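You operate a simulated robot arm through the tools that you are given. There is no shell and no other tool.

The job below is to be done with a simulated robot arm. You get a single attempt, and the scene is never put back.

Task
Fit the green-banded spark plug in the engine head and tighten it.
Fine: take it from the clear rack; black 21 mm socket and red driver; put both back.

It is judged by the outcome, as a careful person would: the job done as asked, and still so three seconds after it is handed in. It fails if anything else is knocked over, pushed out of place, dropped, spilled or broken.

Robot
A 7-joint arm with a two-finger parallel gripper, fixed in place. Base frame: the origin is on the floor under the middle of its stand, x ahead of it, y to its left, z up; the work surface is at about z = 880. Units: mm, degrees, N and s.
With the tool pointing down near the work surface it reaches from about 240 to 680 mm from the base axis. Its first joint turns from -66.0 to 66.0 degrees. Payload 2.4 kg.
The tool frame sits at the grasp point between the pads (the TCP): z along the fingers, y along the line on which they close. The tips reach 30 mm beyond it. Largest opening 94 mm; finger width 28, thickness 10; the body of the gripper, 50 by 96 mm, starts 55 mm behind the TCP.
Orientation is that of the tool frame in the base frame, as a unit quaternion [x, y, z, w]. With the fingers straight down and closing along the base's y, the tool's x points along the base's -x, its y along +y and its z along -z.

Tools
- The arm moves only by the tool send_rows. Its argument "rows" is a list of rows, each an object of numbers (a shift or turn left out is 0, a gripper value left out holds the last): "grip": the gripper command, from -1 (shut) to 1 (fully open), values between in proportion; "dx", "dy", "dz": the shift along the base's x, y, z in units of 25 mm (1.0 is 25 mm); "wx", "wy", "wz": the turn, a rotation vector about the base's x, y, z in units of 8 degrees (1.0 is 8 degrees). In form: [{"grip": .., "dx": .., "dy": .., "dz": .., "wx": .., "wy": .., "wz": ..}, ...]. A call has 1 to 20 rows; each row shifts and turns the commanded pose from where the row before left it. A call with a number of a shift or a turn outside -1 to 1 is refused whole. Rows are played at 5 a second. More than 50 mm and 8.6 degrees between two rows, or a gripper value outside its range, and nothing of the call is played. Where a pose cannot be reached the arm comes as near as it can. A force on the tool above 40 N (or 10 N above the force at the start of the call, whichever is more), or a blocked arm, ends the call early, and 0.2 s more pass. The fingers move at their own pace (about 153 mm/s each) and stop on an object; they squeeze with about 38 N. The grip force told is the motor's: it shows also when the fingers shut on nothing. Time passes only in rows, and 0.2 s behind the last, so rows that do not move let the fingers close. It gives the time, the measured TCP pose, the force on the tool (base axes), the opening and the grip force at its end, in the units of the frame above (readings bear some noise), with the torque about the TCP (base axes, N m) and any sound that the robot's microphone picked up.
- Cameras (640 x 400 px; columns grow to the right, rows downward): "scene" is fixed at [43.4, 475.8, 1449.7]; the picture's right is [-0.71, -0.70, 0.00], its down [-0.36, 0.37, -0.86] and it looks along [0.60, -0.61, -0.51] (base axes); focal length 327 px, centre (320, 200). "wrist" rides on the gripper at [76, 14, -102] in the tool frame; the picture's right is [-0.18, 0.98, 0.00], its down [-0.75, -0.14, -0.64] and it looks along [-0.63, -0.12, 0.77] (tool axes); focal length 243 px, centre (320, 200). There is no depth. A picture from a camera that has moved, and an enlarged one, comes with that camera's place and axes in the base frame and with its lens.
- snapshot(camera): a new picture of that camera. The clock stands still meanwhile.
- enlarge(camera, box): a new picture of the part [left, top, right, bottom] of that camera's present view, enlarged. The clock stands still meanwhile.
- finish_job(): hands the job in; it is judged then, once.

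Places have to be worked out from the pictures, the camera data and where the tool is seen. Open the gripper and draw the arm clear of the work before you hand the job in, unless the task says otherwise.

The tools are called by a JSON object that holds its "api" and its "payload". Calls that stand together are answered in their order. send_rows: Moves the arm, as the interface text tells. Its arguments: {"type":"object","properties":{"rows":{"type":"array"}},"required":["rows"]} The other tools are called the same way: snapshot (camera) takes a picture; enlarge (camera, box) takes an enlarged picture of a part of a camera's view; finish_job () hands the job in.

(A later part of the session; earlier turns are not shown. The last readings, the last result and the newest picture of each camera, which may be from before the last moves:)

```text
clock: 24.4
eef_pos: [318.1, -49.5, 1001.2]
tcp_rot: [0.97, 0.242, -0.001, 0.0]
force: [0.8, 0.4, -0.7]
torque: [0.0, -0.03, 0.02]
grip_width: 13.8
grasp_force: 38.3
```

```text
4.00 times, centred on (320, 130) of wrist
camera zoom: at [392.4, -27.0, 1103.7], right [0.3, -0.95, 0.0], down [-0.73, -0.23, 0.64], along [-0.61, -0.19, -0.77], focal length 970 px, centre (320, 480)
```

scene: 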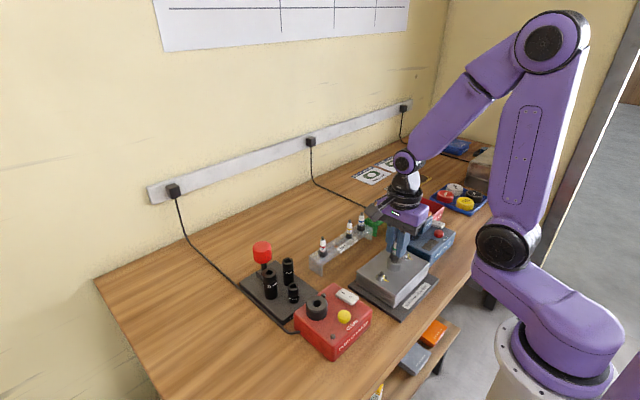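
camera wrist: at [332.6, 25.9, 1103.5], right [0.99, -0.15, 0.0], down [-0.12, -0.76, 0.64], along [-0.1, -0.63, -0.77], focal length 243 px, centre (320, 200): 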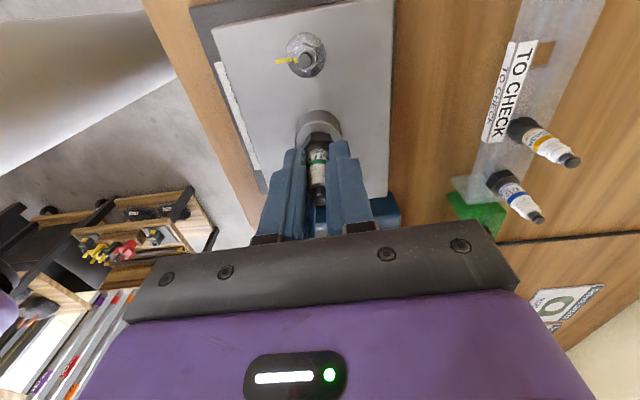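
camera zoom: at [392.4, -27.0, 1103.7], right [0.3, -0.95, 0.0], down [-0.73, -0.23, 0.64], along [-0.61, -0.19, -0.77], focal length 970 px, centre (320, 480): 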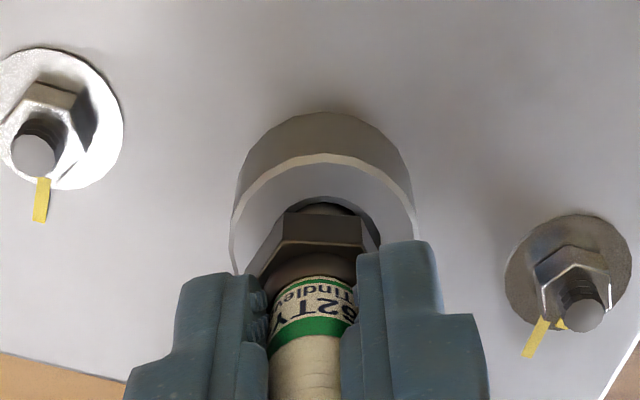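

Load is zero and the plug sits in the bore, so I release it gently, opening only partway.

{"api": "send_rows", "payload": {"rows": [{"grip": -0.55}, {}, {}]}}

{"api": "enlarge", "payload": {"camera": "scene", "box": [380, 235, 410, 270]}}

{"api": "enlarge", "payload": {"camera": "wrist", "box": [270, 80, 370, 180]}}

```text
clock: 25.2
eef_pos: [317.7, -50.3, 1001.2]
tcp_rot: [0.97, 0.243, 0.0, 0.001]
force: [0.0, -0.4, 0.4]
torque: [0.01, 0.01, 0.03]
grip_width: 21.2
grasp_force: 0.0
```

```text
11.43 times, centred on (395, 252) of scene
camera zoom: at [43.4, 475.8, 1449.7], right [-0.71, -0.7, 0.0], down [-0.36, 0.37, -0.86], along [0.6, -0.61, -0.51], focal length 3741 px, centre (-537, -400)
```

zoom: 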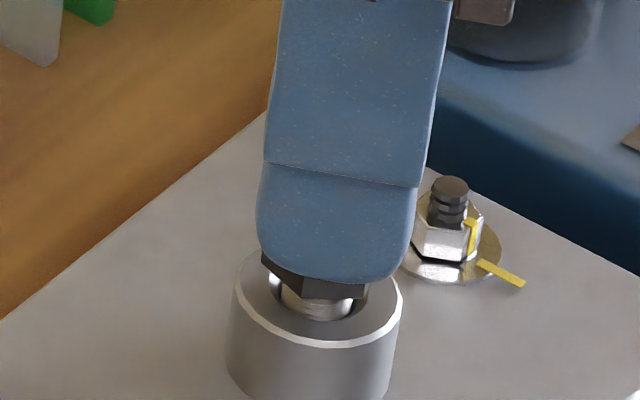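

```text
4.00 times, centred on (320, 130) of wrist
camera zoom: at [392.7, -26.9, 1104.1], right [0.3, -0.95, 0.0], down [-0.73, -0.23, 0.64], along [-0.61, -0.19, -0.77], focal length 970 px, centre (320, 480)
```

zoom: 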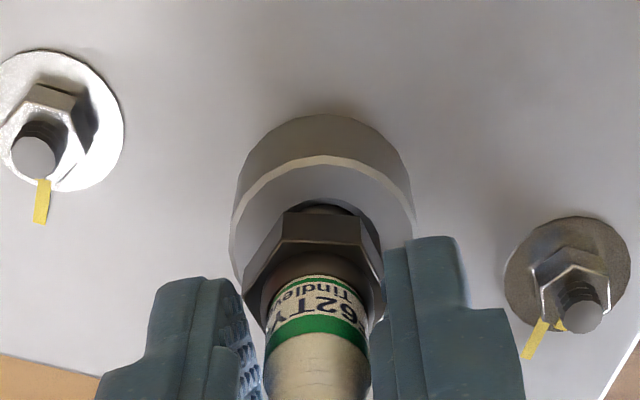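

It stands free. I open a bit more and lift straight up clear of the plug.

{"api": "send_rows", "payload": {"rows": [{"grip": -0.35}, {"dz": 0.3}, {"dz": 0.5}, {"dz": 0.8}, {"dz": 0.8}, {"dz": 0.8}, {"dz": 0.4}, {}]}}

{"api": "enlarge", "payload": {"camera": "scene", "box": [380, 230, 415, 270]}}

{"api": "enlarge", "payload": {"camera": "wrist", "box": [250, 30, 390, 150]}}

```text
clock: 27.0
eef_pos: [319.6, -51.1, 1090.7]
tcp_rot: [0.97, 0.242, -0.001, 0.0]
force: [0.1, -0.7, -0.1]
torque: [0.01, 0.02, -0.01]
grip_width: 30.7
grasp_force: 0.0
```

```text
10.00 times, centred on (398, 250) of scene
camera zoom: at [43.4, 475.9, 1449.7], right [-0.71, -0.7, 0.0], down [-0.36, 0.37, -0.86], along [0.6, -0.61, -0.51], focal length 3273 px, centre (-455, -300)
```

zoom: 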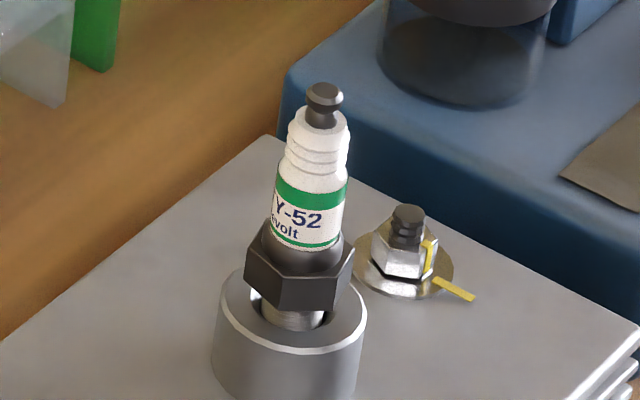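

```text
3.33 times, centred on (320, 90) of wrist
camera zoom: at [393.1, -27.9, 1193.5], right [0.3, -0.95, 0.0], down [-0.73, -0.23, 0.64], along [-0.61, -0.19, -0.77], focal length 809 px, centre (320, 567)
```

zoom: 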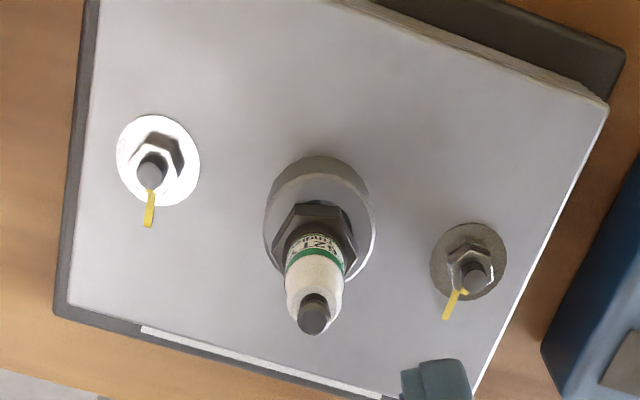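

The plug now stands nearly upright in the bore (tip at about (319.5,-50), hex bottom about z=956). I swing back to the default wrist angle while moving over to the socket tray at a safe height.

{"api": "send_rows", "payload": {"rows": [{"dz": 0.4}, {"dx": 0.34, "dy": 0.486, "wz": 1}, {"dx": 0.34, "dy": 0.486, "wz": 1}, {"dx": 0.34, "dy": 0.486, "wz": 1}, {"dx": 0.34, "dy": 0.486, "wz": 1}, {"dx": 0.34, "dy": 0.486, "wz": 1}, {"dx": 0.34, "dy": 0.486, "wz": 1}, {"dx": 0.34, "dy": 0.486, "wz": 1}, {"dx": 0.34, "dy": 0.486, "wz": 1}, {"dx": 0.34, "dy": 0.486, "wz": 1}, {"dx": 0.34, "dy": 0.486, "wz": 1}, {"dx": 0.34, "dy": 0.486, "wz": 1}, {"dx": 0.34, "dy": 0.486, "wz": 1}, {"dx": 0.34, "dy": 0.486, "wz": 1}, {"dx": 0.34, "dy": 0.486, "wz": 1}, {"dx": 0.34, "dy": 0.486, "wz": 1}, {"dx": 0.34, "dy": 0.486, "wz": 1}, {"dx": 0.34, "dy": 0.486, "wz": 1}, {"dx": 0.34, "dy": 0.486, "wz": 1}, {"dx": 0.34, "dy": 0.486, "wz": 1}]}}

{"api": "snapshot", "payload": {"camera": "wrist"}}

{"api": "snapshot", "payload": {"camera": "scene"}}

{"api": "enlarge", "payload": {"camera": "wrist", "box": [220, 0, 420, 180]}}

```text
clock: 31.2
eef_pos: [480.5, 182.0, 1101.0]
tcp_rot: [-0.002, 1.0, 0.0, 0.0]
force: [0.7, -0.2, -0.1]
torque: [-0.01, 0.01, -0.04]
grip_width: 30.7
grasp_force: 0.0
```

```text
taken
camera wrist: at [404.5, 195.5, 1204.4], right [0.18, 0.98, 0.0], down [0.75, -0.14, 0.64], along [0.63, -0.12, -0.77], focal length 243 px, centre (320, 200)
```

wrist: 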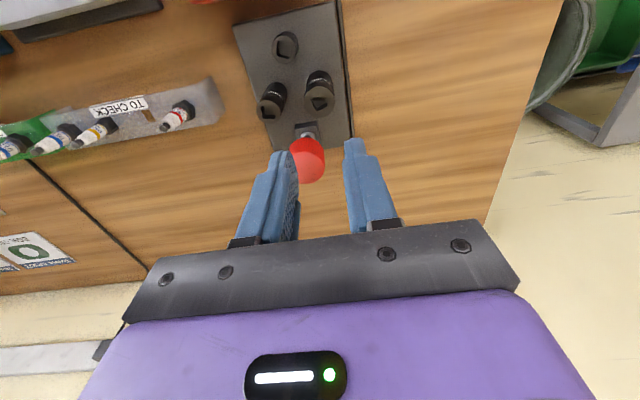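

```text
taken
```

scene: 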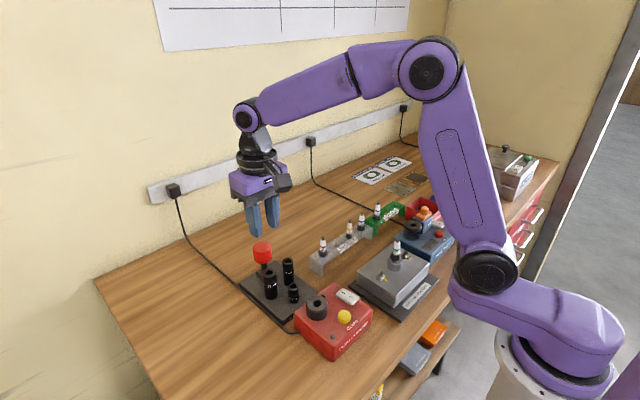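

```text
2.22 times, centred on (320, 90) of wrist
camera zoom: at [404.5, 195.5, 1204.4], right [0.18, 0.98, 0.0], down [0.75, -0.14, 0.64], along [0.63, -0.12, -0.77], focal length 539 px, centre (320, 444)
```

zoom: 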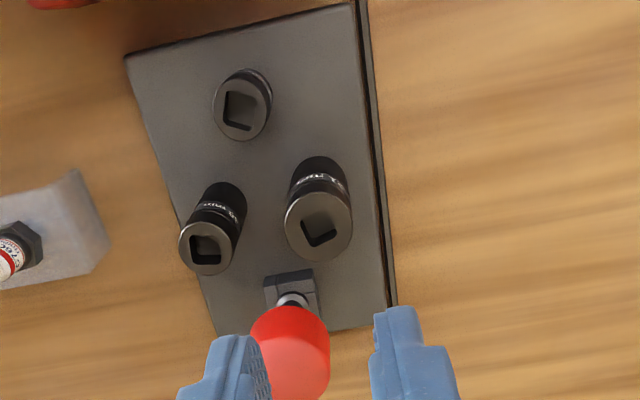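

The 21 mm socket's top is at about (482,181,963) with about 25 mm of clear gap to the 16 mm one. I enlarge the tray and the driver to read the square-drive angles and the driver's shape.

{"api": "enlarge", "payload": {"camera": "wrist", "box": [280, 60, 360, 140]}}

{"api": "enlarge", "payload": {"camera": "scene", "box": [235, 235, 315, 315]}}

{"api": "enlarge", "payload": {"camera": "wrist", "box": [270, 100, 350, 190]}}

{"api": "enlarge", "payload": {"camera": "scene", "box": [245, 235, 285, 305]}}

```text
5.00 times, centred on (320, 100) of wrist
camera zoom: at [404.5, 195.5, 1204.4], right [0.18, 0.98, 0.0], down [0.75, -0.14, 0.64], along [0.63, -0.12, -0.77], focal length 1213 px, centre (320, 700)
```

zoom: 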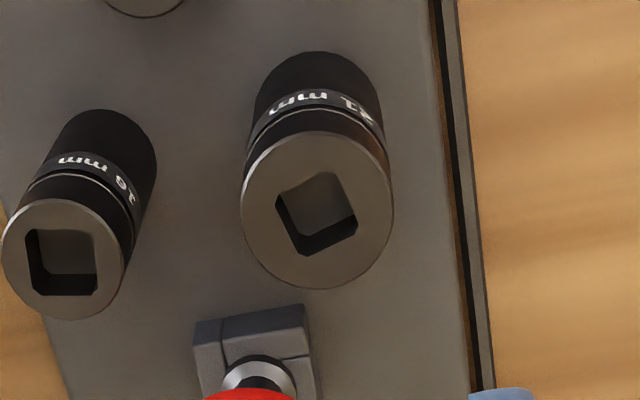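

```text
5.00 times, centred on (275, 275) of scene
camera zoom: at [43.4, 475.8, 1449.7], right [-0.71, -0.7, 0.0], down [-0.36, 0.37, -0.86], along [0.6, -0.61, -0.51], focal length 1637 px, centre (545, -175)
```

zoom: 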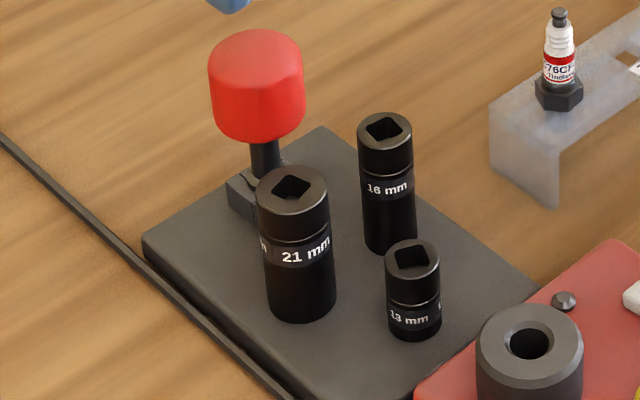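

```text
4.44 times, centred on (310, 145) of wrist
camera zoom: at [404.5, 195.5, 1204.4], right [0.18, 0.98, 0.0], down [0.75, -0.14, 0.64], along [0.63, -0.12, -0.77], focal length 1078 px, centre (364, 444)
```

zoom: 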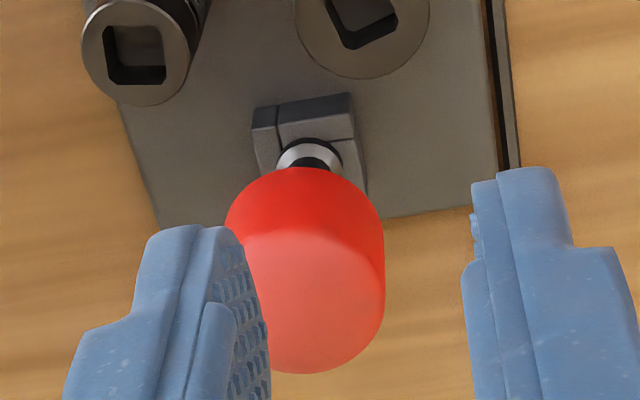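

```text
5.71 times, centred on (265, 270) of scene
camera zoom: at [43.4, 475.8, 1449.7], right [-0.71, -0.7, 0.0], down [-0.36, 0.37, -0.86], along [0.6, -0.61, -0.51], focal length 1870 px, centre (634, -200)
```

zoom: 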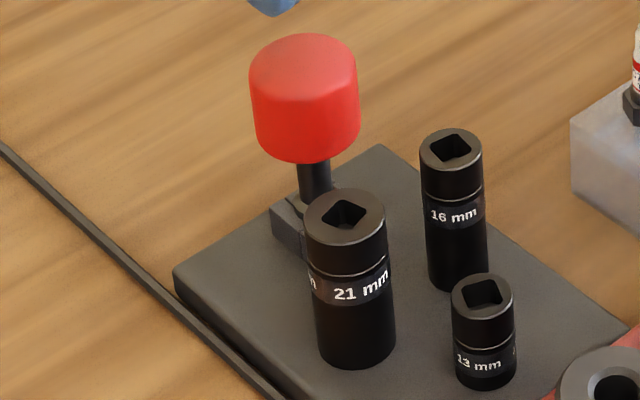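

The sockets stand upright with ½-inch squares up; the 21 mm one's square is turned about +12°. The driver's knob is about 46 mm across (z about 953–985) with its shaft vertical in a block holder. I'll take the driver first and seat it in the socket, so I move above the knob with the fingers open.

{"api": "send_rows", "payload": {"rows": [{"grip": 0.7, "dx": 0.5, "dy": -0.2}, {"dx": 0.5, "dy": -0.2}, {"dx": 0.5, "dy": -0.2, "dz": -0.3}, {"dx": 0.5, "dy": -0.2, "dz": -0.5}, {"dx": 0.35, "dy": -0.24, "dz": -0.5}, {"dz": -0.5}, {"dz": -0.5}, {}]}}

{"api": "snapshot", "payload": {"camera": "wrist"}}

{"api": "enlarge", "payload": {"camera": "scene", "box": [225, 190, 325, 300]}}

```text
clock: 33.0
eef_pos: [540.4, 156.4, 1043.8]
tcp_rot: [0.001, 1.0, 0.0, 0.001]
force: [-0.4, 0.2, 0.6]
torque: [-0.01, 0.02, 0.01]
grip_width: 80.1
grasp_force: 0.1
```

```text
taken
camera wrist: at [463.5, 170.1, 1146.5], right [0.18, 0.98, 0.0], down [0.75, -0.14, 0.64], along [0.63, -0.12, -0.77], focal length 243 px, centre (320, 200)
```

wrist: 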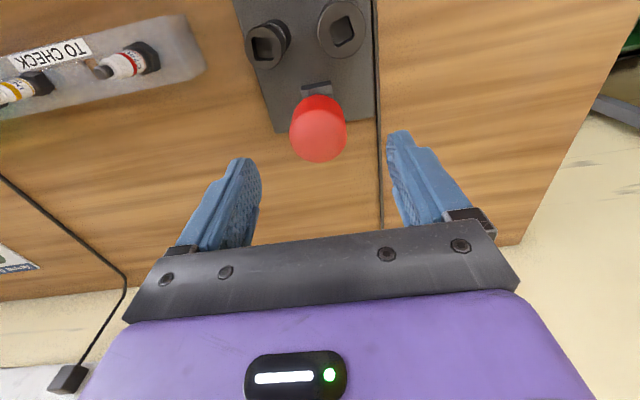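

```text
3.64 times, centred on (275, 245) of scene
camera zoom: at [43.4, 475.8, 1449.7], right [-0.71, -0.7, 0.0], down [-0.36, 0.37, -0.86], along [0.6, -0.61, -0.51], focal length 1190 px, centre (484, 36)
```

zoom: 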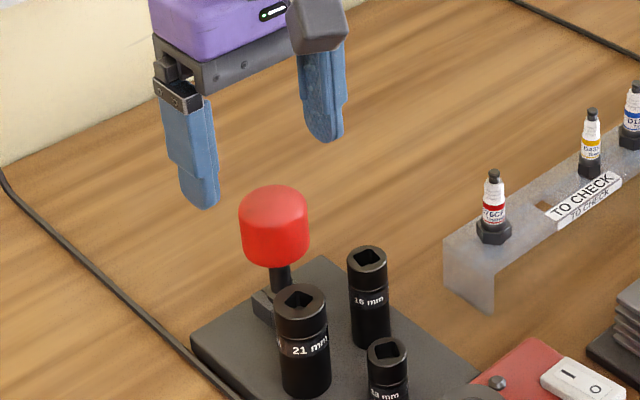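

The knob is centred between the open fingers within about 1 mm. I lower to z≈970 around the knob.

{"api": "send_rows", "payload": {"rows": [{"dz": -0.5, "dy": -0.02}, {"dz": -0.6}, {"dz": -0.6}, {"dz": -0.6}, {"dz": -0.4}, {"dz": -0.24}, {}]}}

{"api": "enlarge", "payload": {"camera": "scene", "box": [225, 210, 315, 300]}}

{"api": "enlarge", "payload": {"camera": "wrist", "box": [200, 50, 440, 230]}}

```text
clock: 34.6
eef_pos: [539.0, 155.6, 970.8]
tcp_rot: [0.0, 1.0, 0.0, 0.0]
force: [-0.1, -0.4, 0.9]
torque: [-0.01, -0.02, 0.0]
grip_width: 79.9
grasp_force: 0.1
```

```text
4.44 times, centred on (270, 255) of scene
camera zoom: at [43.4, 475.8, 1449.7], right [-0.71, -0.7, 0.0], down [-0.36, 0.37, -0.86], along [0.6, -0.61, -0.51], focal length 1455 px, centre (542, -44)
```

zoom: 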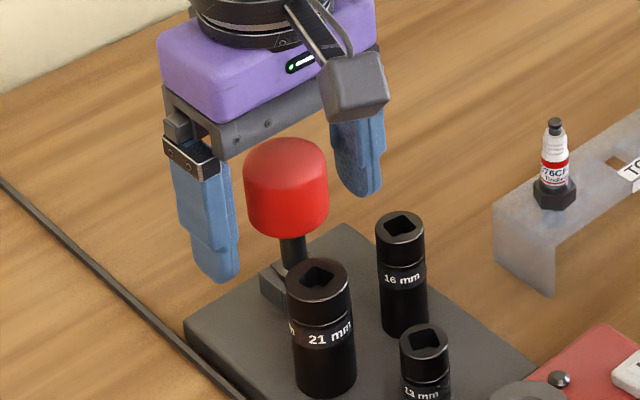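

```text
2.22 times, centred on (320, 140) of wrist
camera zoom: at [462.9, 169.0, 1073.2], right [0.18, 0.98, 0.0], down [0.75, -0.14, 0.64], along [0.63, -0.12, -0.77], focal length 539 px, centre (320, 333)
```

zoom: 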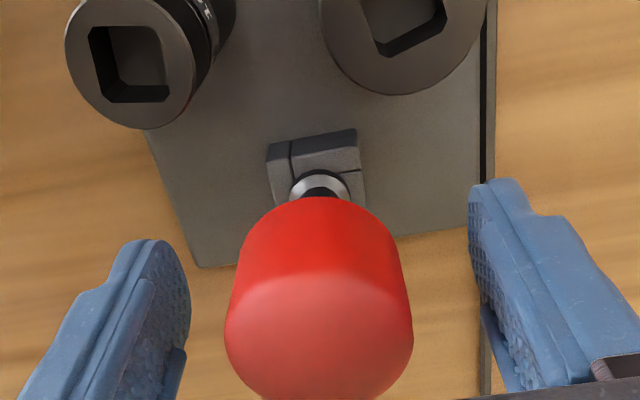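

The fingers straddle the knob evenly. I close on it.

{"api": "send_rows", "payload": {"rows": [{"grip": -1}, {}, {}]}}

{"api": "enlarge", "payload": {"camera": "wrist", "box": [200, 50, 440, 230]}}

```text
clock: 35.4
eef_pos: [539.3, 154.5, 971.5]
tcp_rot: [-0.001, 1.0, 0.0, 0.0]
force: [0.2, 0.3, 0.4]
torque: [0.02, 0.04, -0.03]
grip_width: 40.9
grasp_force: 38.0
```

```text
2.22 times, centred on (320, 140) of wrist
camera zoom: at [463.0, 168.9, 1073.2], right [0.18, 0.98, 0.0], down [0.75, -0.14, 0.64], along [0.63, -0.12, -0.77], focal length 539 px, centre (320, 333)
```

zoom: 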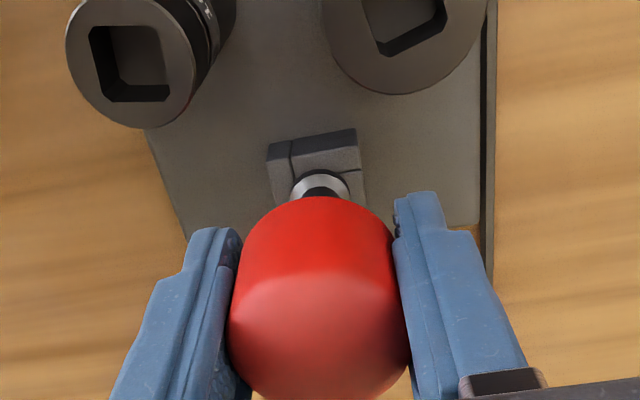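

The knob is held at 40.9 mm. I lift straight up and check the drive end.

{"api": "send_rows", "payload": {"rows": [{"dz": 0.2}, {"dz": 0.3}, {"dz": 0.4}, {"dz": 0.5}, {"dz": 0.6}, {"dz": 0.6}, {"dz": 0.4}, {}]}}

{"api": "enlarge", "payload": {"camera": "scene", "box": [225, 190, 315, 300]}}

{"api": "enlarge", "payload": {"camera": "wrist", "box": [220, 0, 420, 180]}}

```text
clock: 37.2
eef_pos: [540.5, 155.4, 1045.7]
tcp_rot: [0.0, 1.0, 0.0, 0.0]
force: [-0.5, -0.3, -2.4]
torque: [-0.02, 0.0, -0.01]
grip_width: 41.5
grasp_force: 37.7
```

```text
3.64 times, centred on (270, 245) of scene
camera zoom: at [43.4, 475.9, 1449.7], right [-0.71, -0.7, 0.0], down [-0.36, 0.37, -0.86], along [0.6, -0.61, -0.51], focal length 1190 px, centre (502, 36)
```

zoom: 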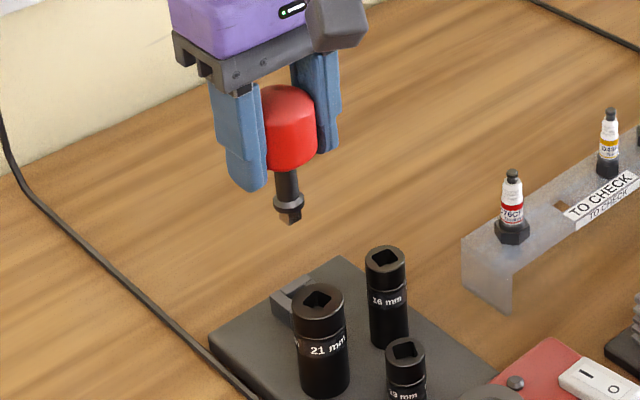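

```text
2.22 times, centred on (320, 90) of wrist
camera zoom: at [463.4, 169.2, 1147.9], right [0.18, 0.98, 0.0], down [0.75, -0.14, 0.64], along [0.63, -0.12, -0.77], focal length 539 px, centre (320, 444)
```

zoom: 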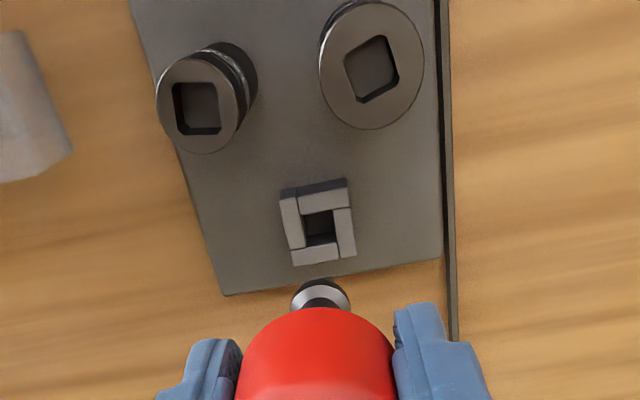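

The driver is out of its square-holed block (which is aligned with the base axes). I enlarge the socket's square and the driver's tip to measure the relative angle.

{"api": "enlarge", "payload": {"camera": "wrist", "box": [316, 0, 362, 46]}}

{"api": "enlarge", "payload": {"camera": "scene", "box": [250, 200, 280, 240]}}

{"api": "enlarge", "payload": {"camera": "scene", "box": [250, 245, 290, 285]}}

{"api": "enlarge", "payload": {"camera": "wrist", "box": [290, 70, 350, 140]}}

```text
8.70 times, centred on (339, 23) of wrist
camera zoom: at [463.4, 169.2, 1147.9], right [0.18, 0.98, 0.0], down [0.75, -0.14, 0.64], along [0.63, -0.12, -0.77], focal length 2110 px, centre (155, 1739)
```

zoom: 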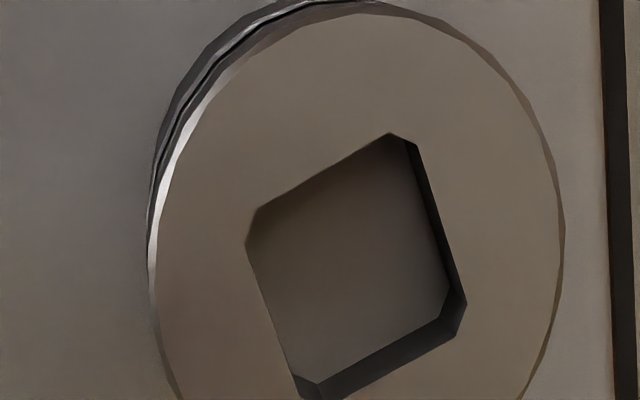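

```text
10.00 times, centred on (265, 220) of scene
camera zoom: at [43.4, 475.9, 1449.7], right [-0.71, -0.7, 0.0], down [-0.36, 0.37, -0.86], along [0.6, -0.61, -0.51], focal length 3273 px, centre (870, 0)
```

zoom: 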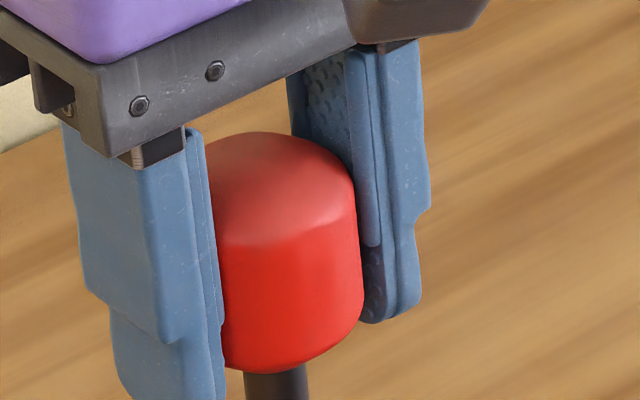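

```text
10.00 times, centred on (270, 265) of scene
camera zoom: at [43.4, 475.9, 1449.7], right [-0.71, -0.7, 0.0], down [-0.36, 0.37, -0.86], along [0.6, -0.61, -0.51], focal length 3273 px, centre (820, -450)
```

zoom: 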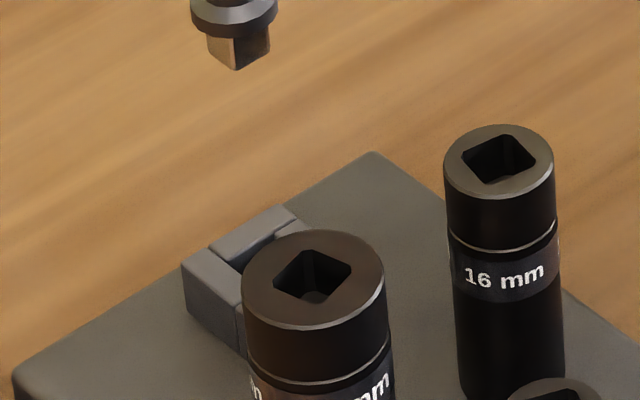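

```text
5.71 times, centred on (320, 105) of wrist
camera zoom: at [463.4, 169.2, 1147.9], right [0.18, 0.98, 0.0], down [0.75, -0.14, 0.64], along [0.63, -0.12, -0.77], focal length 1386 px, centre (320, 743)
```

zoom: 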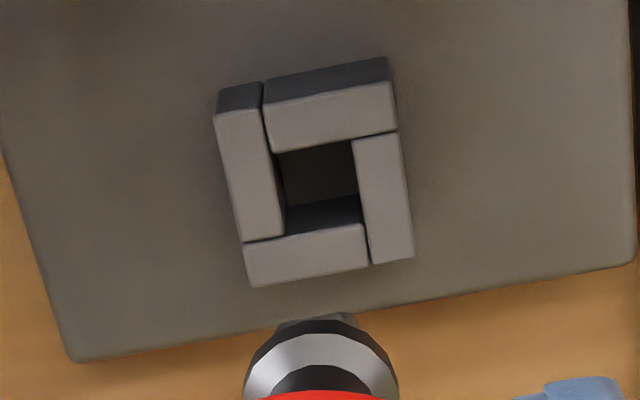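

The socket's square measures about +15.3° from the base axes, and the driver's square sits at 0° in the grip with its tip about 69 mm below the TCP. I raise a little, turn +15.3° and move over the socket at (482.3,180.7).

{"api": "send_rows", "payload": {"rows": [{"dz": 0.4}, {"dx": -0.4, "dy": 0.17, "wz": 0.5}, {"dx": -0.5, "dy": 0.25, "wz": 0.5}, {"dx": -0.5, "dy": 0.25, "wz": 0.5}, {"dx": -0.5, "dy": 0.2, "wz": 0.41}, {"dx": -0.384, "dy": 0.15}, {}, {}]}}

{"api": "enlarge", "payload": {"camera": "wrist", "box": [270, 60, 370, 160]}}

{"api": "enlarge", "payload": {"camera": "scene", "box": [250, 230, 300, 290]}}

```text
clock: 39.0
eef_pos: [482.6, 180.6, 1055.7]
tcp_rot: [-0.134, 0.991, 0.001, 0.0]
force: [0.1, 0.5, -2.0]
torque: [0.03, -0.01, 0.06]
grip_width: 41.1
grasp_force: 37.7
```

```text
4.00 times, centred on (320, 110) of wrist
camera zoom: at [404.8, 174.0, 1157.7], right [-0.08, 1.0, 0.0], down [0.76, 0.06, 0.64], along [0.64, 0.05, -0.77], focal length 970 px, centre (320, 560)
```

zoom: 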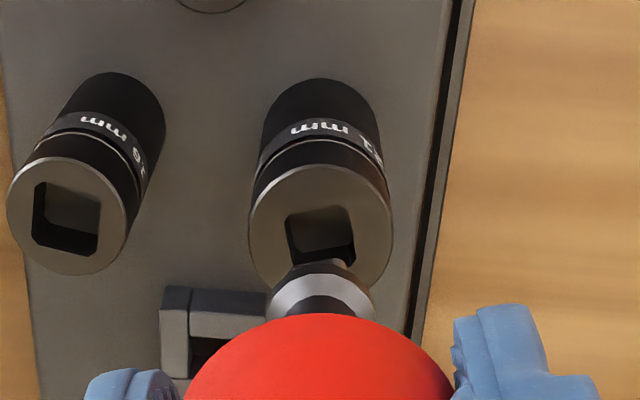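

```text
6.67 times, centred on (275, 260) of scene
camera zoom: at [43.4, 475.9, 1449.7], right [-0.71, -0.7, 0.0], down [-0.36, 0.37, -0.86], along [0.6, -0.61, -0.51], focal length 2182 px, centre (620, -200)
```

zoom: 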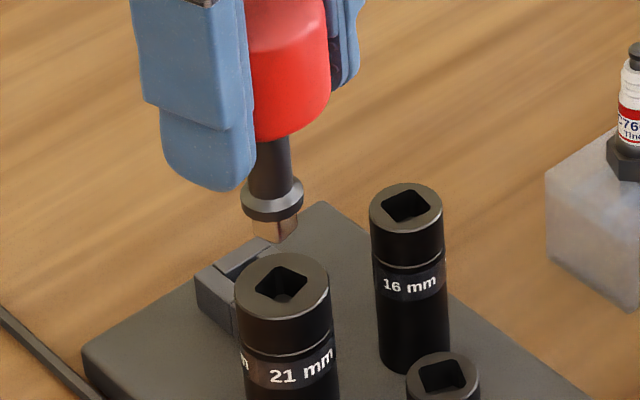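

Driver and socket line up laterally in both views and the yaw reads 15.4°. I lower until the drive tip is just above the socket and look again.

{"api": "send_rows", "payload": {"rows": [{"dz": -0.3}, {"dz": -0.3}, {"dz": -0.2}, {}]}}

{"api": "enlarge", "payload": {"camera": "wrist", "box": [290, 80, 350, 140]}}

{"api": "enlarge", "payload": {"camera": "scene", "box": [250, 250, 290, 290]}}

```text
clock: 40.0
eef_pos: [482.0, 181.7, 1036.0]
tcp_rot: [-0.133, 0.991, 0.0, 0.0]
force: [-0.5, -0.9, -1.4]
torque: [0.0, -0.03, -0.01]
grip_width: 41.1
grasp_force: 37.8
```

```text
6.67 times, centred on (320, 110) of wrist
camera zoom: at [405.2, 174.3, 1138.2], right [-0.08, 1.0, 0.0], down [0.76, 0.06, 0.64], along [0.64, 0.05, -0.77], focal length 1618 px, centre (320, 800)
```

zoom: 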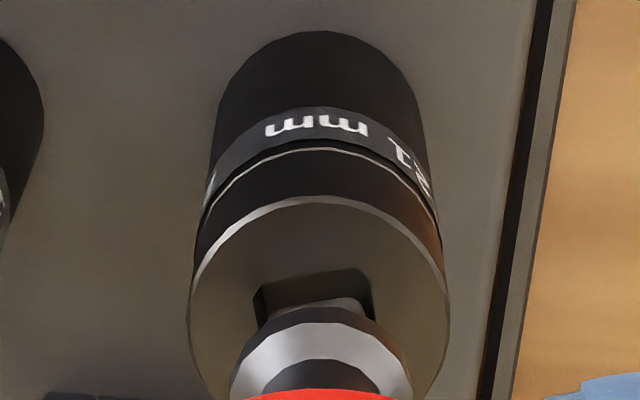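

```text
10.00 times, centred on (270, 270) of scene
camera zoom: at [43.4, 475.9, 1449.7], right [-0.71, -0.7, 0.0], down [-0.36, 0.37, -0.86], along [0.6, -0.61, -0.51], focal length 3273 px, centre (820, -500)
```

zoom: 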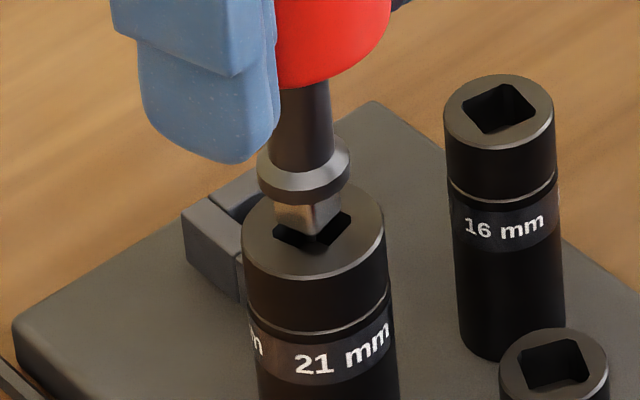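

The drive tip sits right over the square hole with matching edges. I lower in small steps, watching the force.

{"api": "send_rows", "payload": {"rows": [{"dz": -0.1}, {"dz": -0.08}, {"dz": -0.08}, {"dz": -0.08}, {}]}}

{"api": "enlarge", "payload": {"camera": "scene", "box": [250, 250, 290, 290]}}

```text
clock: 41.2
eef_pos: [483.6, 181.4, 1027.7]
tcp_rot: [-0.133, 0.991, 0.0, 0.0]
force: [0.2, 0.4, -0.4]
torque: [0.0, 0.03, -0.01]
grip_width: 41.4
grasp_force: 38.1
```

```text
10.00 times, centred on (270, 270) of scene
camera zoom: at [43.4, 475.9, 1449.7], right [-0.71, -0.7, 0.0], down [-0.36, 0.37, -0.86], along [0.6, -0.61, -0.51], focal length 3273 px, centre (820, -500)
```

zoom: 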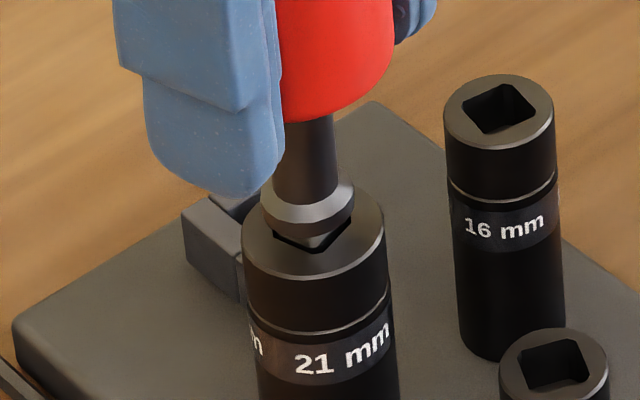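

The square drive is sliding in without force. I continue until the flange seats on the socket.

{"api": "send_rows", "payload": {"rows": [{"dz": -0.08}, {"dz": -0.08}, {"dz": -0.08}, {}]}}

{"api": "enlarge", "payload": {"camera": "scene", "box": [250, 250, 290, 290]}}

```text
clock: 42.2
eef_pos: [482.8, 181.4, 1020.6]
tcp_rot: [-0.132, 0.991, 0.0, 0.0]
force: [-0.3, -0.5, 3.0]
torque: [-0.1, 0.09, 0.03]
grip_width: 41.1
grasp_force: 38.1
```

```text
10.00 times, centred on (270, 270) of scene
camera zoom: at [43.3, 475.8, 1449.7], right [-0.71, -0.7, 0.0], down [-0.36, 0.37, -0.86], along [0.6, -0.61, -0.51], focal length 3273 px, centre (820, -500)
```

zoom: 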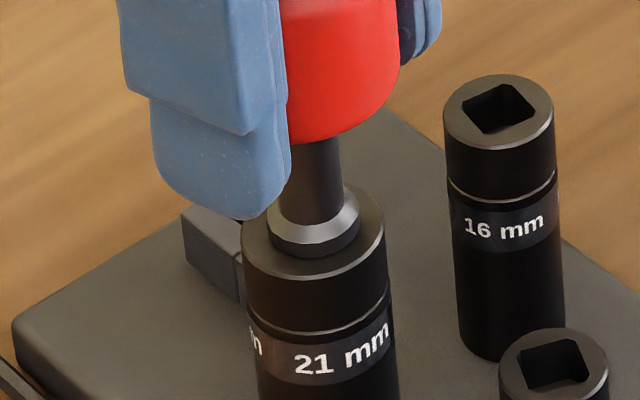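

The flange has nearly reached the socket's top (Fz +3 N). I press a little further to seat it and listen for a detent.

{"api": "send_rows", "payload": {"rows": [{"dz": -0.05}, {"dz": -0.05}, {}]}}

```text
clock: 43.1
eef_pos: [481.5, 180.7, 1022.1]
tcp_rot: [-0.132, 0.991, 0.0, 0.001]
force: [-2.8, -1.9, 6.9]
torque: [-0.14, 0.22, -0.02]
grip_width: 41.2
grasp_force: 37.8
stopped in row 3: the force on the tool passed its limit at 42 N (the readings are from after the stop); the commanded pose is now the measured one
```

It is fully seated (force stop at 42 N). I lift slowly to see whether the socket comes with the driver.

{"api": "send_rows", "payload": {"rows": [{"dz": 0.1}, {"dz": 0.1}, {"dz": 0.1}, {"dz": 0.15}, {}]}}

{"api": "enlarge", "payload": {"camera": "scene", "box": [245, 230, 305, 310]}}

```text
clock: 44.3
eef_pos: [483.6, 180.4, 1032.1]
tcp_rot: [-0.133, 0.991, 0.001, 0.001]
force: [0.2, 0.1, -2.1]
torque: [-0.01, 0.01, -0.01]
grip_width: 41.3
grasp_force: 38.2
```

```text
5.00 times, centred on (275, 270) of scene
camera zoom: at [43.4, 475.9, 1449.7], right [-0.71, -0.7, 0.0], down [-0.36, 0.37, -0.86], along [0.6, -0.61, -0.51], focal length 1637 px, centre (545, -150)
```

zoom: 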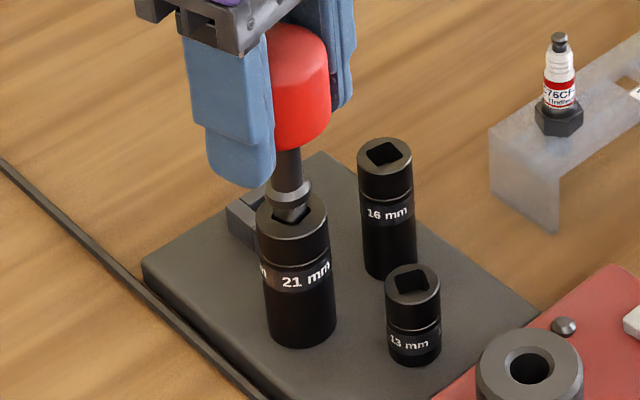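

The socket stays behind: there is no detent, so the drive just slips out. I'll put the driver back in its block, set the socket on the plug by hand, then return for the driver. First I lift clear and go back over the holder with the yaw restored.

{"api": "send_rows", "payload": {"rows": [{"dz": 0.4}, {"dz": 0.55}, {"dx": 0.4, "dy": -0.17, "wz": -0.5}, {"dx": 0.5, "dy": -0.25, "wz": -0.5}, {"dx": 0.5, "dy": -0.25, "wz": -0.5}, {"dx": 0.5, "dy": -0.2, "wz": -0.41}, {"dx": 0.36, "dy": -0.14}, {}, {}]}}

{"api": "enlarge", "payload": {"camera": "wrist", "box": [270, 60, 370, 160]}}

{"api": "enlarge", "payload": {"camera": "scene", "box": [240, 225, 290, 290]}}

```text
clock: 46.3
eef_pos: [539.8, 155.6, 1054.9]
tcp_rot: [-0.001, 1.0, 0.001, 0.002]
force: [0.4, -0.2, -1.6]
torque: [-0.02, 0.03, 0.0]
grip_width: 41.4
grasp_force: 37.8
```

```text
4.00 times, centred on (320, 110) of wrist
camera zoom: at [462.7, 169.4, 1157.8], right [0.18, 0.98, 0.0], down [0.75, -0.14, 0.64], along [0.63, -0.12, -0.76], focal length 970 px, centre (320, 560)
```

zoom: 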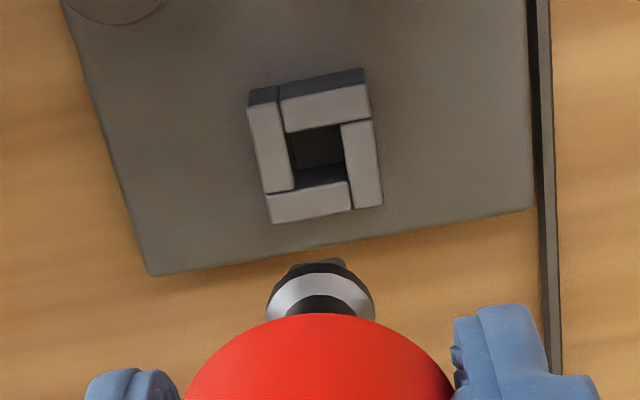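

```text
6.15 times, centred on (265, 258) of scene
camera zoom: at [43.4, 475.9, 1449.7], right [-0.71, -0.7, 0.0], down [-0.36, 0.37, -0.86], along [0.6, -0.61, -0.51], focal length 2014 px, centre (658, -154)
```

zoom: 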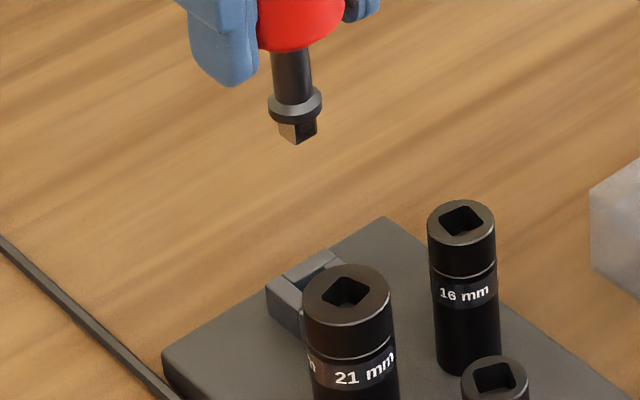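

The driver is aligned with the square hole (hole at about (538.8,155), TCP at the same spot). I lower until the tip is just above the block.

{"api": "send_rows", "payload": {"rows": [{"dz": -0.5}, {"dz": -0.6}, {"dz": -0.6}, {"dz": -0.6}, {"dz": -0.3}, {"dz": -0.2}, {}]}}

{"api": "enlarge", "payload": {"camera": "wrist", "box": [290, 80, 350, 140]}}

{"api": "enlarge", "payload": {"camera": "scene", "box": [245, 250, 285, 290]}}

```text
clock: 47.9
eef_pos: [539.1, 156.6, 985.6]
tcp_rot: [0.0, 1.0, 0.0, 0.002]
force: [0.8, -0.4, -1.4]
torque: [0.03, -0.03, 0.0]
grip_width: 41.2
grasp_force: 38.0
```

```text
6.67 times, centred on (320, 110) of wrist
camera zoom: at [461.6, 169.7, 1087.4], right [0.18, 0.98, 0.0], down [0.75, -0.14, 0.64], along [0.63, -0.12, -0.76], focal length 1618 px, centre (320, 800)
```

zoom: 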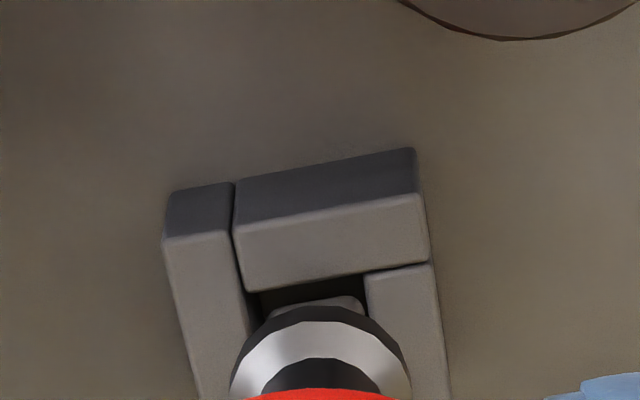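

```text
10.00 times, centred on (265, 270) of scene
camera zoom: at [43.4, 475.9, 1449.7], right [-0.71, -0.7, 0.0], down [-0.36, 0.37, -0.86], along [0.6, -0.61, -0.51], focal length 3273 px, centre (870, -500)
```

zoom: 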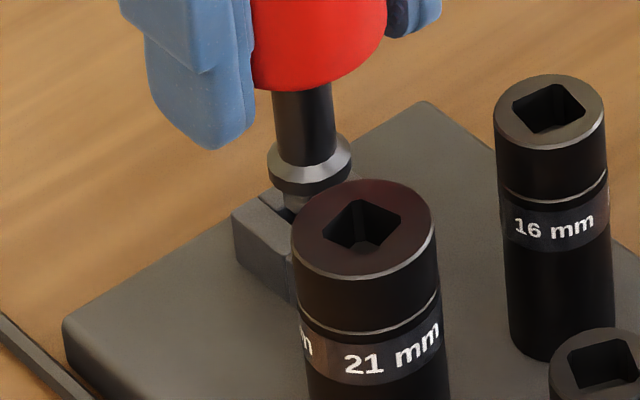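

Nearly aligned; the tip needs about 0.6 mm in +x and 0.5 mm in −y. I correct and lower into the block slowly.

{"api": "send_rows", "payload": {"rows": [{"dx": 0.024, "dy": -0.018}, {"dz": -0.1}, {"dz": -0.1}, {"dz": -0.08}, {}]}}

{"api": "enlarge", "payload": {"camera": "scene", "box": [245, 250, 285, 290]}}

{"api": "enlarge", "payload": {"camera": "wrist", "box": [290, 80, 350, 140]}}

```text
clock: 49.1
eef_pos: [539.4, 156.2, 979.1]
tcp_rot: [0.0, 1.0, 0.001, 0.002]
force: [0.2, 1.0, -1.0]
torque: [0.06, 0.04, 0.0]
grip_width: 41.4
grasp_force: 37.6
```

```text
10.00 times, centred on (265, 270) of scene
camera zoom: at [43.4, 475.9, 1449.7], right [-0.71, -0.7, 0.0], down [-0.36, 0.37, -0.86], along [0.6, -0.61, -0.51], focal length 3273 px, centre (870, -500)
```

zoom: 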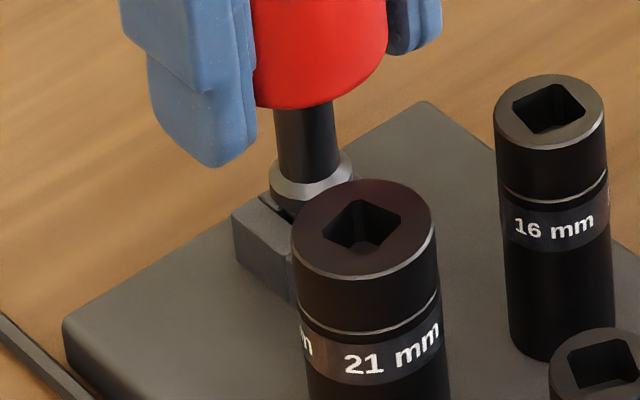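

```text
6.67 times, centred on (320, 110) of wrist
camera zoom: at [462.6, 169.2, 1081.2], right [0.18, 0.98, 0.0], down [0.75, -0.14, 0.64], along [0.63, -0.12, -0.76], focal length 1618 px, centre (320, 800)
```

zoom: 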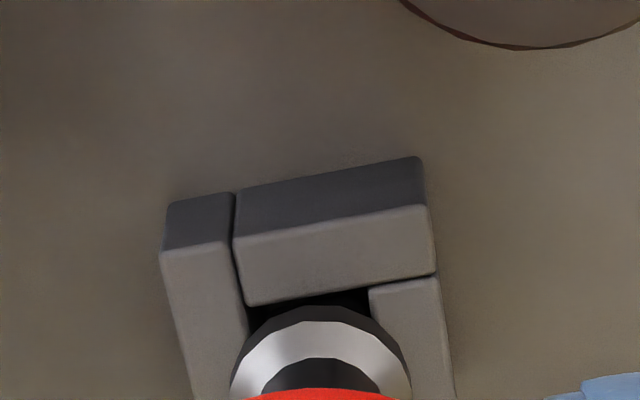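

The tip is entering with negligible force. I keep lowering to the original height of about 971.

{"api": "send_rows", "payload": {"rows": [{"dz": -0.1}, {"dz": -0.1}, {"dz": -0.08}, {}]}}

{"api": "enlarge", "payload": {"camera": "scene", "box": [245, 250, 285, 290]}}

```text
clock: 50.1
eef_pos: [540.6, 155.9, 971.4]
tcp_rot: [0.0, 1.0, 0.001, 0.002]
force: [-0.5, 0.0, -2.1]
torque: [-0.01, -0.03, -0.02]
grip_width: 41.2
grasp_force: 37.8
```

```text
10.00 times, centred on (265, 270) of scene
camera zoom: at [43.4, 475.9, 1449.7], right [-0.71, -0.7, 0.0], down [-0.36, 0.37, -0.86], along [0.6, -0.61, -0.51], focal length 3273 px, centre (870, -500)
```

zoom: 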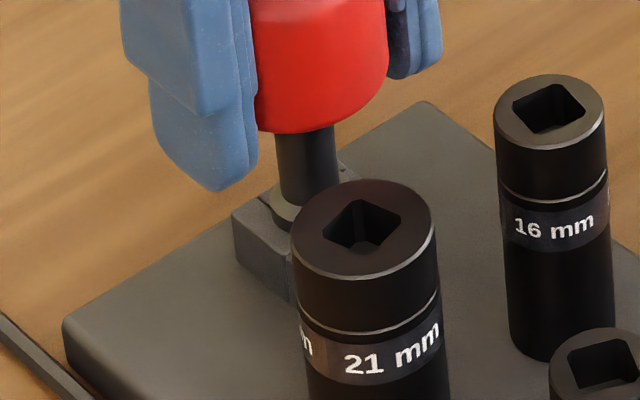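

It's in, but the weight is still on the gripper; I lower another 1.5 mm to set it down.

{"api": "send_rows", "payload": {"rows": [{"dz": -0.04}, {"dz": -0.03}, {}]}}

```text
clock: 50.9
eef_pos: [540.4, 155.4, 970.7]
tcp_rot: [0.001, 1.0, 0.0, 0.003]
force: [0.1, -1.2, 7.0]
torque: [-0.04, 0.07, -0.01]
grip_width: 41.3
grasp_force: 38.0
```

The driver is seated (Fz +7 N). I release it and raise clear.

{"api": "send_rows", "payload": {"rows": [{"dz": 0.02}, {"grip": 0.7}, {}, {}, {"dz": 0.3}, {"dz": 0.5}, {"dz": 0.8}, {"dz": 0.8}, {"dz": 0.6}, {}]}}

{"api": "enlarge", "payload": {"camera": "scene", "box": [225, 190, 325, 300]}}

{"api": "snapshot", "payload": {"camera": "wrist"}}

```text
clock: 53.1
eef_pos: [539.7, 154.7, 1045.9]
tcp_rot: [0.0, 1.0, 0.0, 0.002]
force: [-0.5, 0.1, -0.5]
torque: [0.01, -0.01, -0.01]
grip_width: 79.7
grasp_force: 0.1
```

```text
3.64 times, centred on (275, 245) of scene
camera zoom: at [43.4, 475.8, 1449.7], right [-0.71, -0.7, 0.0], down [-0.36, 0.37, -0.86], along [0.6, -0.61, -0.51], focal length 1190 px, centre (484, 36)
```

zoom: 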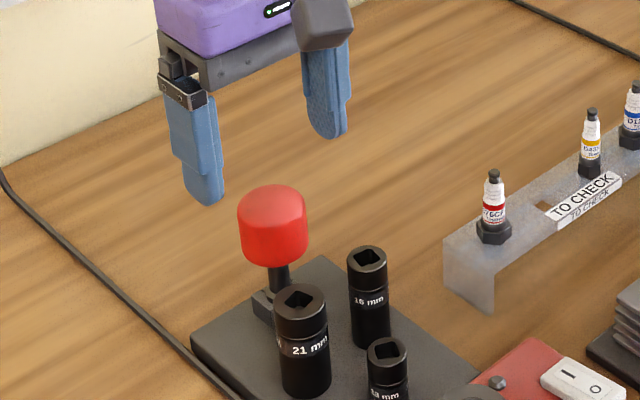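

```text
taken
camera wrist: at [463.0, 167.2, 1147.5], right [0.18, 0.98, 0.0], down [0.75, -0.14, 0.65], along [0.63, -0.12, -0.76], focal length 243 px, centre (320, 200)
```

wrist: 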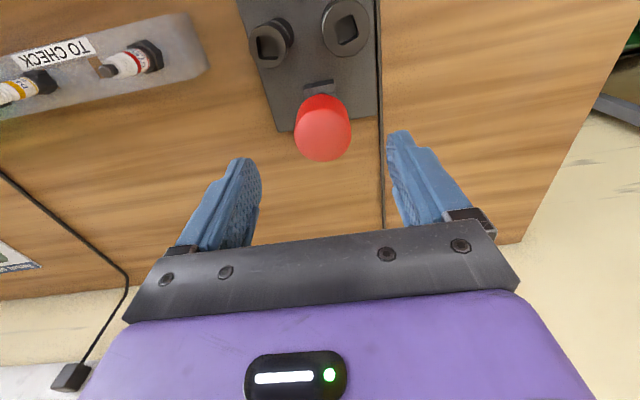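

The driver is back in its block. Now I move over the 21 mm socket with the fingers at about 44 mm to fit between it and the 16 mm one.

{"api": "send_rows", "payload": {"rows": [{"grip": -0.06, "dx": -0.5, "dy": 0.2}, {"dx": -0.6, "dy": 0.3}, {"dx": -0.6, "dy": 0.3}, {"dx": -0.58, "dy": 0.25}, {"dz": -0.4}, {"dz": -0.4}, {}, {}]}}

{"api": "snapshot", "payload": {"camera": "wrist"}}

{"api": "enlarge", "payload": {"camera": "wrist", "box": [250, 60, 390, 180]}}

{"api": "enlarge", "payload": {"camera": "scene", "box": [235, 210, 315, 310]}}

```text
clock: 54.9
eef_pos: [481.7, 183.4, 1027.1]
tcp_rot: [0.0, 1.0, 0.0, 0.002]
force: [0.5, 0.9, -0.4]
torque: [-0.05, 0.02, 0.02]
grip_width: 44.1
grasp_force: 0.0
```

```text
taken
camera wrist: at [405.3, 195.9, 1128.4], right [0.18, 0.98, 0.0], down [0.75, -0.14, 0.64], along [0.63, -0.12, -0.76], focal length 243 px, centre (320, 200)
```

wrist: 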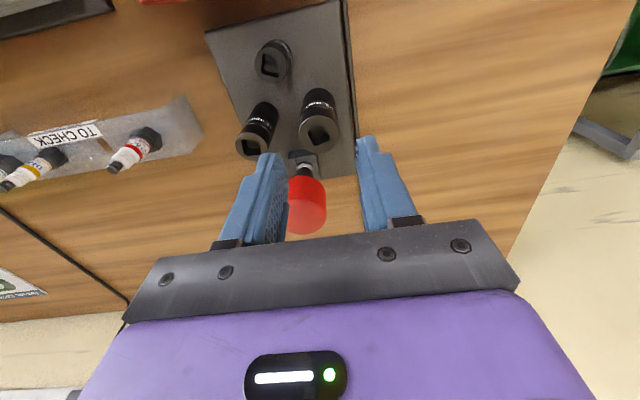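

```text
3.33 times, centred on (320, 120) of wrist
camera zoom: at [405.3, 195.9, 1128.4], right [0.18, 0.98, 0.0], down [0.75, -0.14, 0.64], along [0.63, -0.12, -0.76], focal length 809 px, centre (320, 467)
```

zoom: 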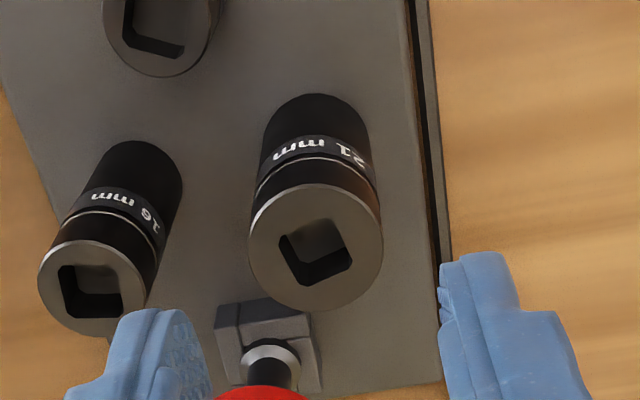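

```text
4.00 times, centred on (275, 260) of scene
camera zoom: at [43.4, 475.8, 1449.7], right [-0.71, -0.7, 0.0], down [-0.36, 0.37, -0.86], along [0.6, -0.61, -0.51], focal length 1309 px, centre (500, -40)
```

zoom: 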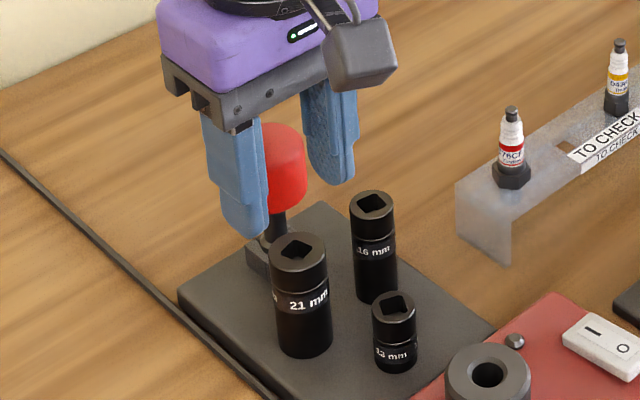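

The neighbouring 16 mm socket leaves little room for the stepped finger backs at this yaw. I turn the gripper +35° so the fingers pass between the neighbours, narrow the opening to 38 mm, correct 1 mm in −y, and look again.

{"api": "send_rows", "payload": {"rows": [{"grip": -0.19, "dx": 0.02, "dy": -0.04, "wz": 0.9}, {"wz": 0.9}, {"wz": 0.9}, {"wz": 0.9}, {"wz": 0.775}, {}, {}]}}

{"api": "snapshot", "payload": {"camera": "wrist"}}

{"api": "enlarge", "payload": {"camera": "wrist", "box": [250, 60, 390, 200]}}

```text
clock: 56.5
eef_pos: [483.2, 180.1, 1025.2]
tcp_rot: [-0.301, 0.954, 0.001, 0.002]
force: [0.7, -0.6, -0.2]
torque: [0.01, 0.04, 0.03]
grip_width: 38.2
grasp_force: 0.0
```

```text
taken
camera wrist: at [412.0, 148.1, 1127.8], right [-0.41, 0.91, 0.0], down [0.7, 0.32, 0.65], along [0.59, 0.27, -0.76], focal length 243 px, centre (320, 200)
```

wrist: 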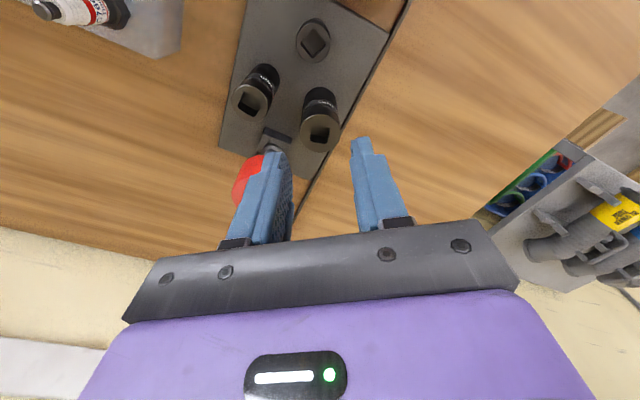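

```text
2.86 times, centred on (320, 130) of wrist
camera zoom: at [412.0, 148.1, 1127.8], right [-0.41, 0.91, 0.0], down [0.7, 0.32, 0.65], along [0.59, 0.27, -0.76], focal length 693 px, centre (320, 400)
```

zoom: 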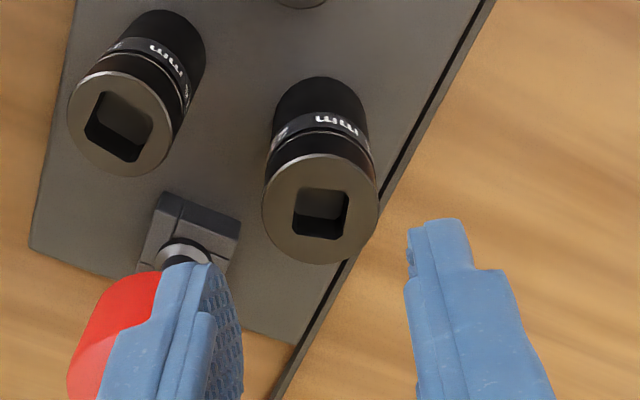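

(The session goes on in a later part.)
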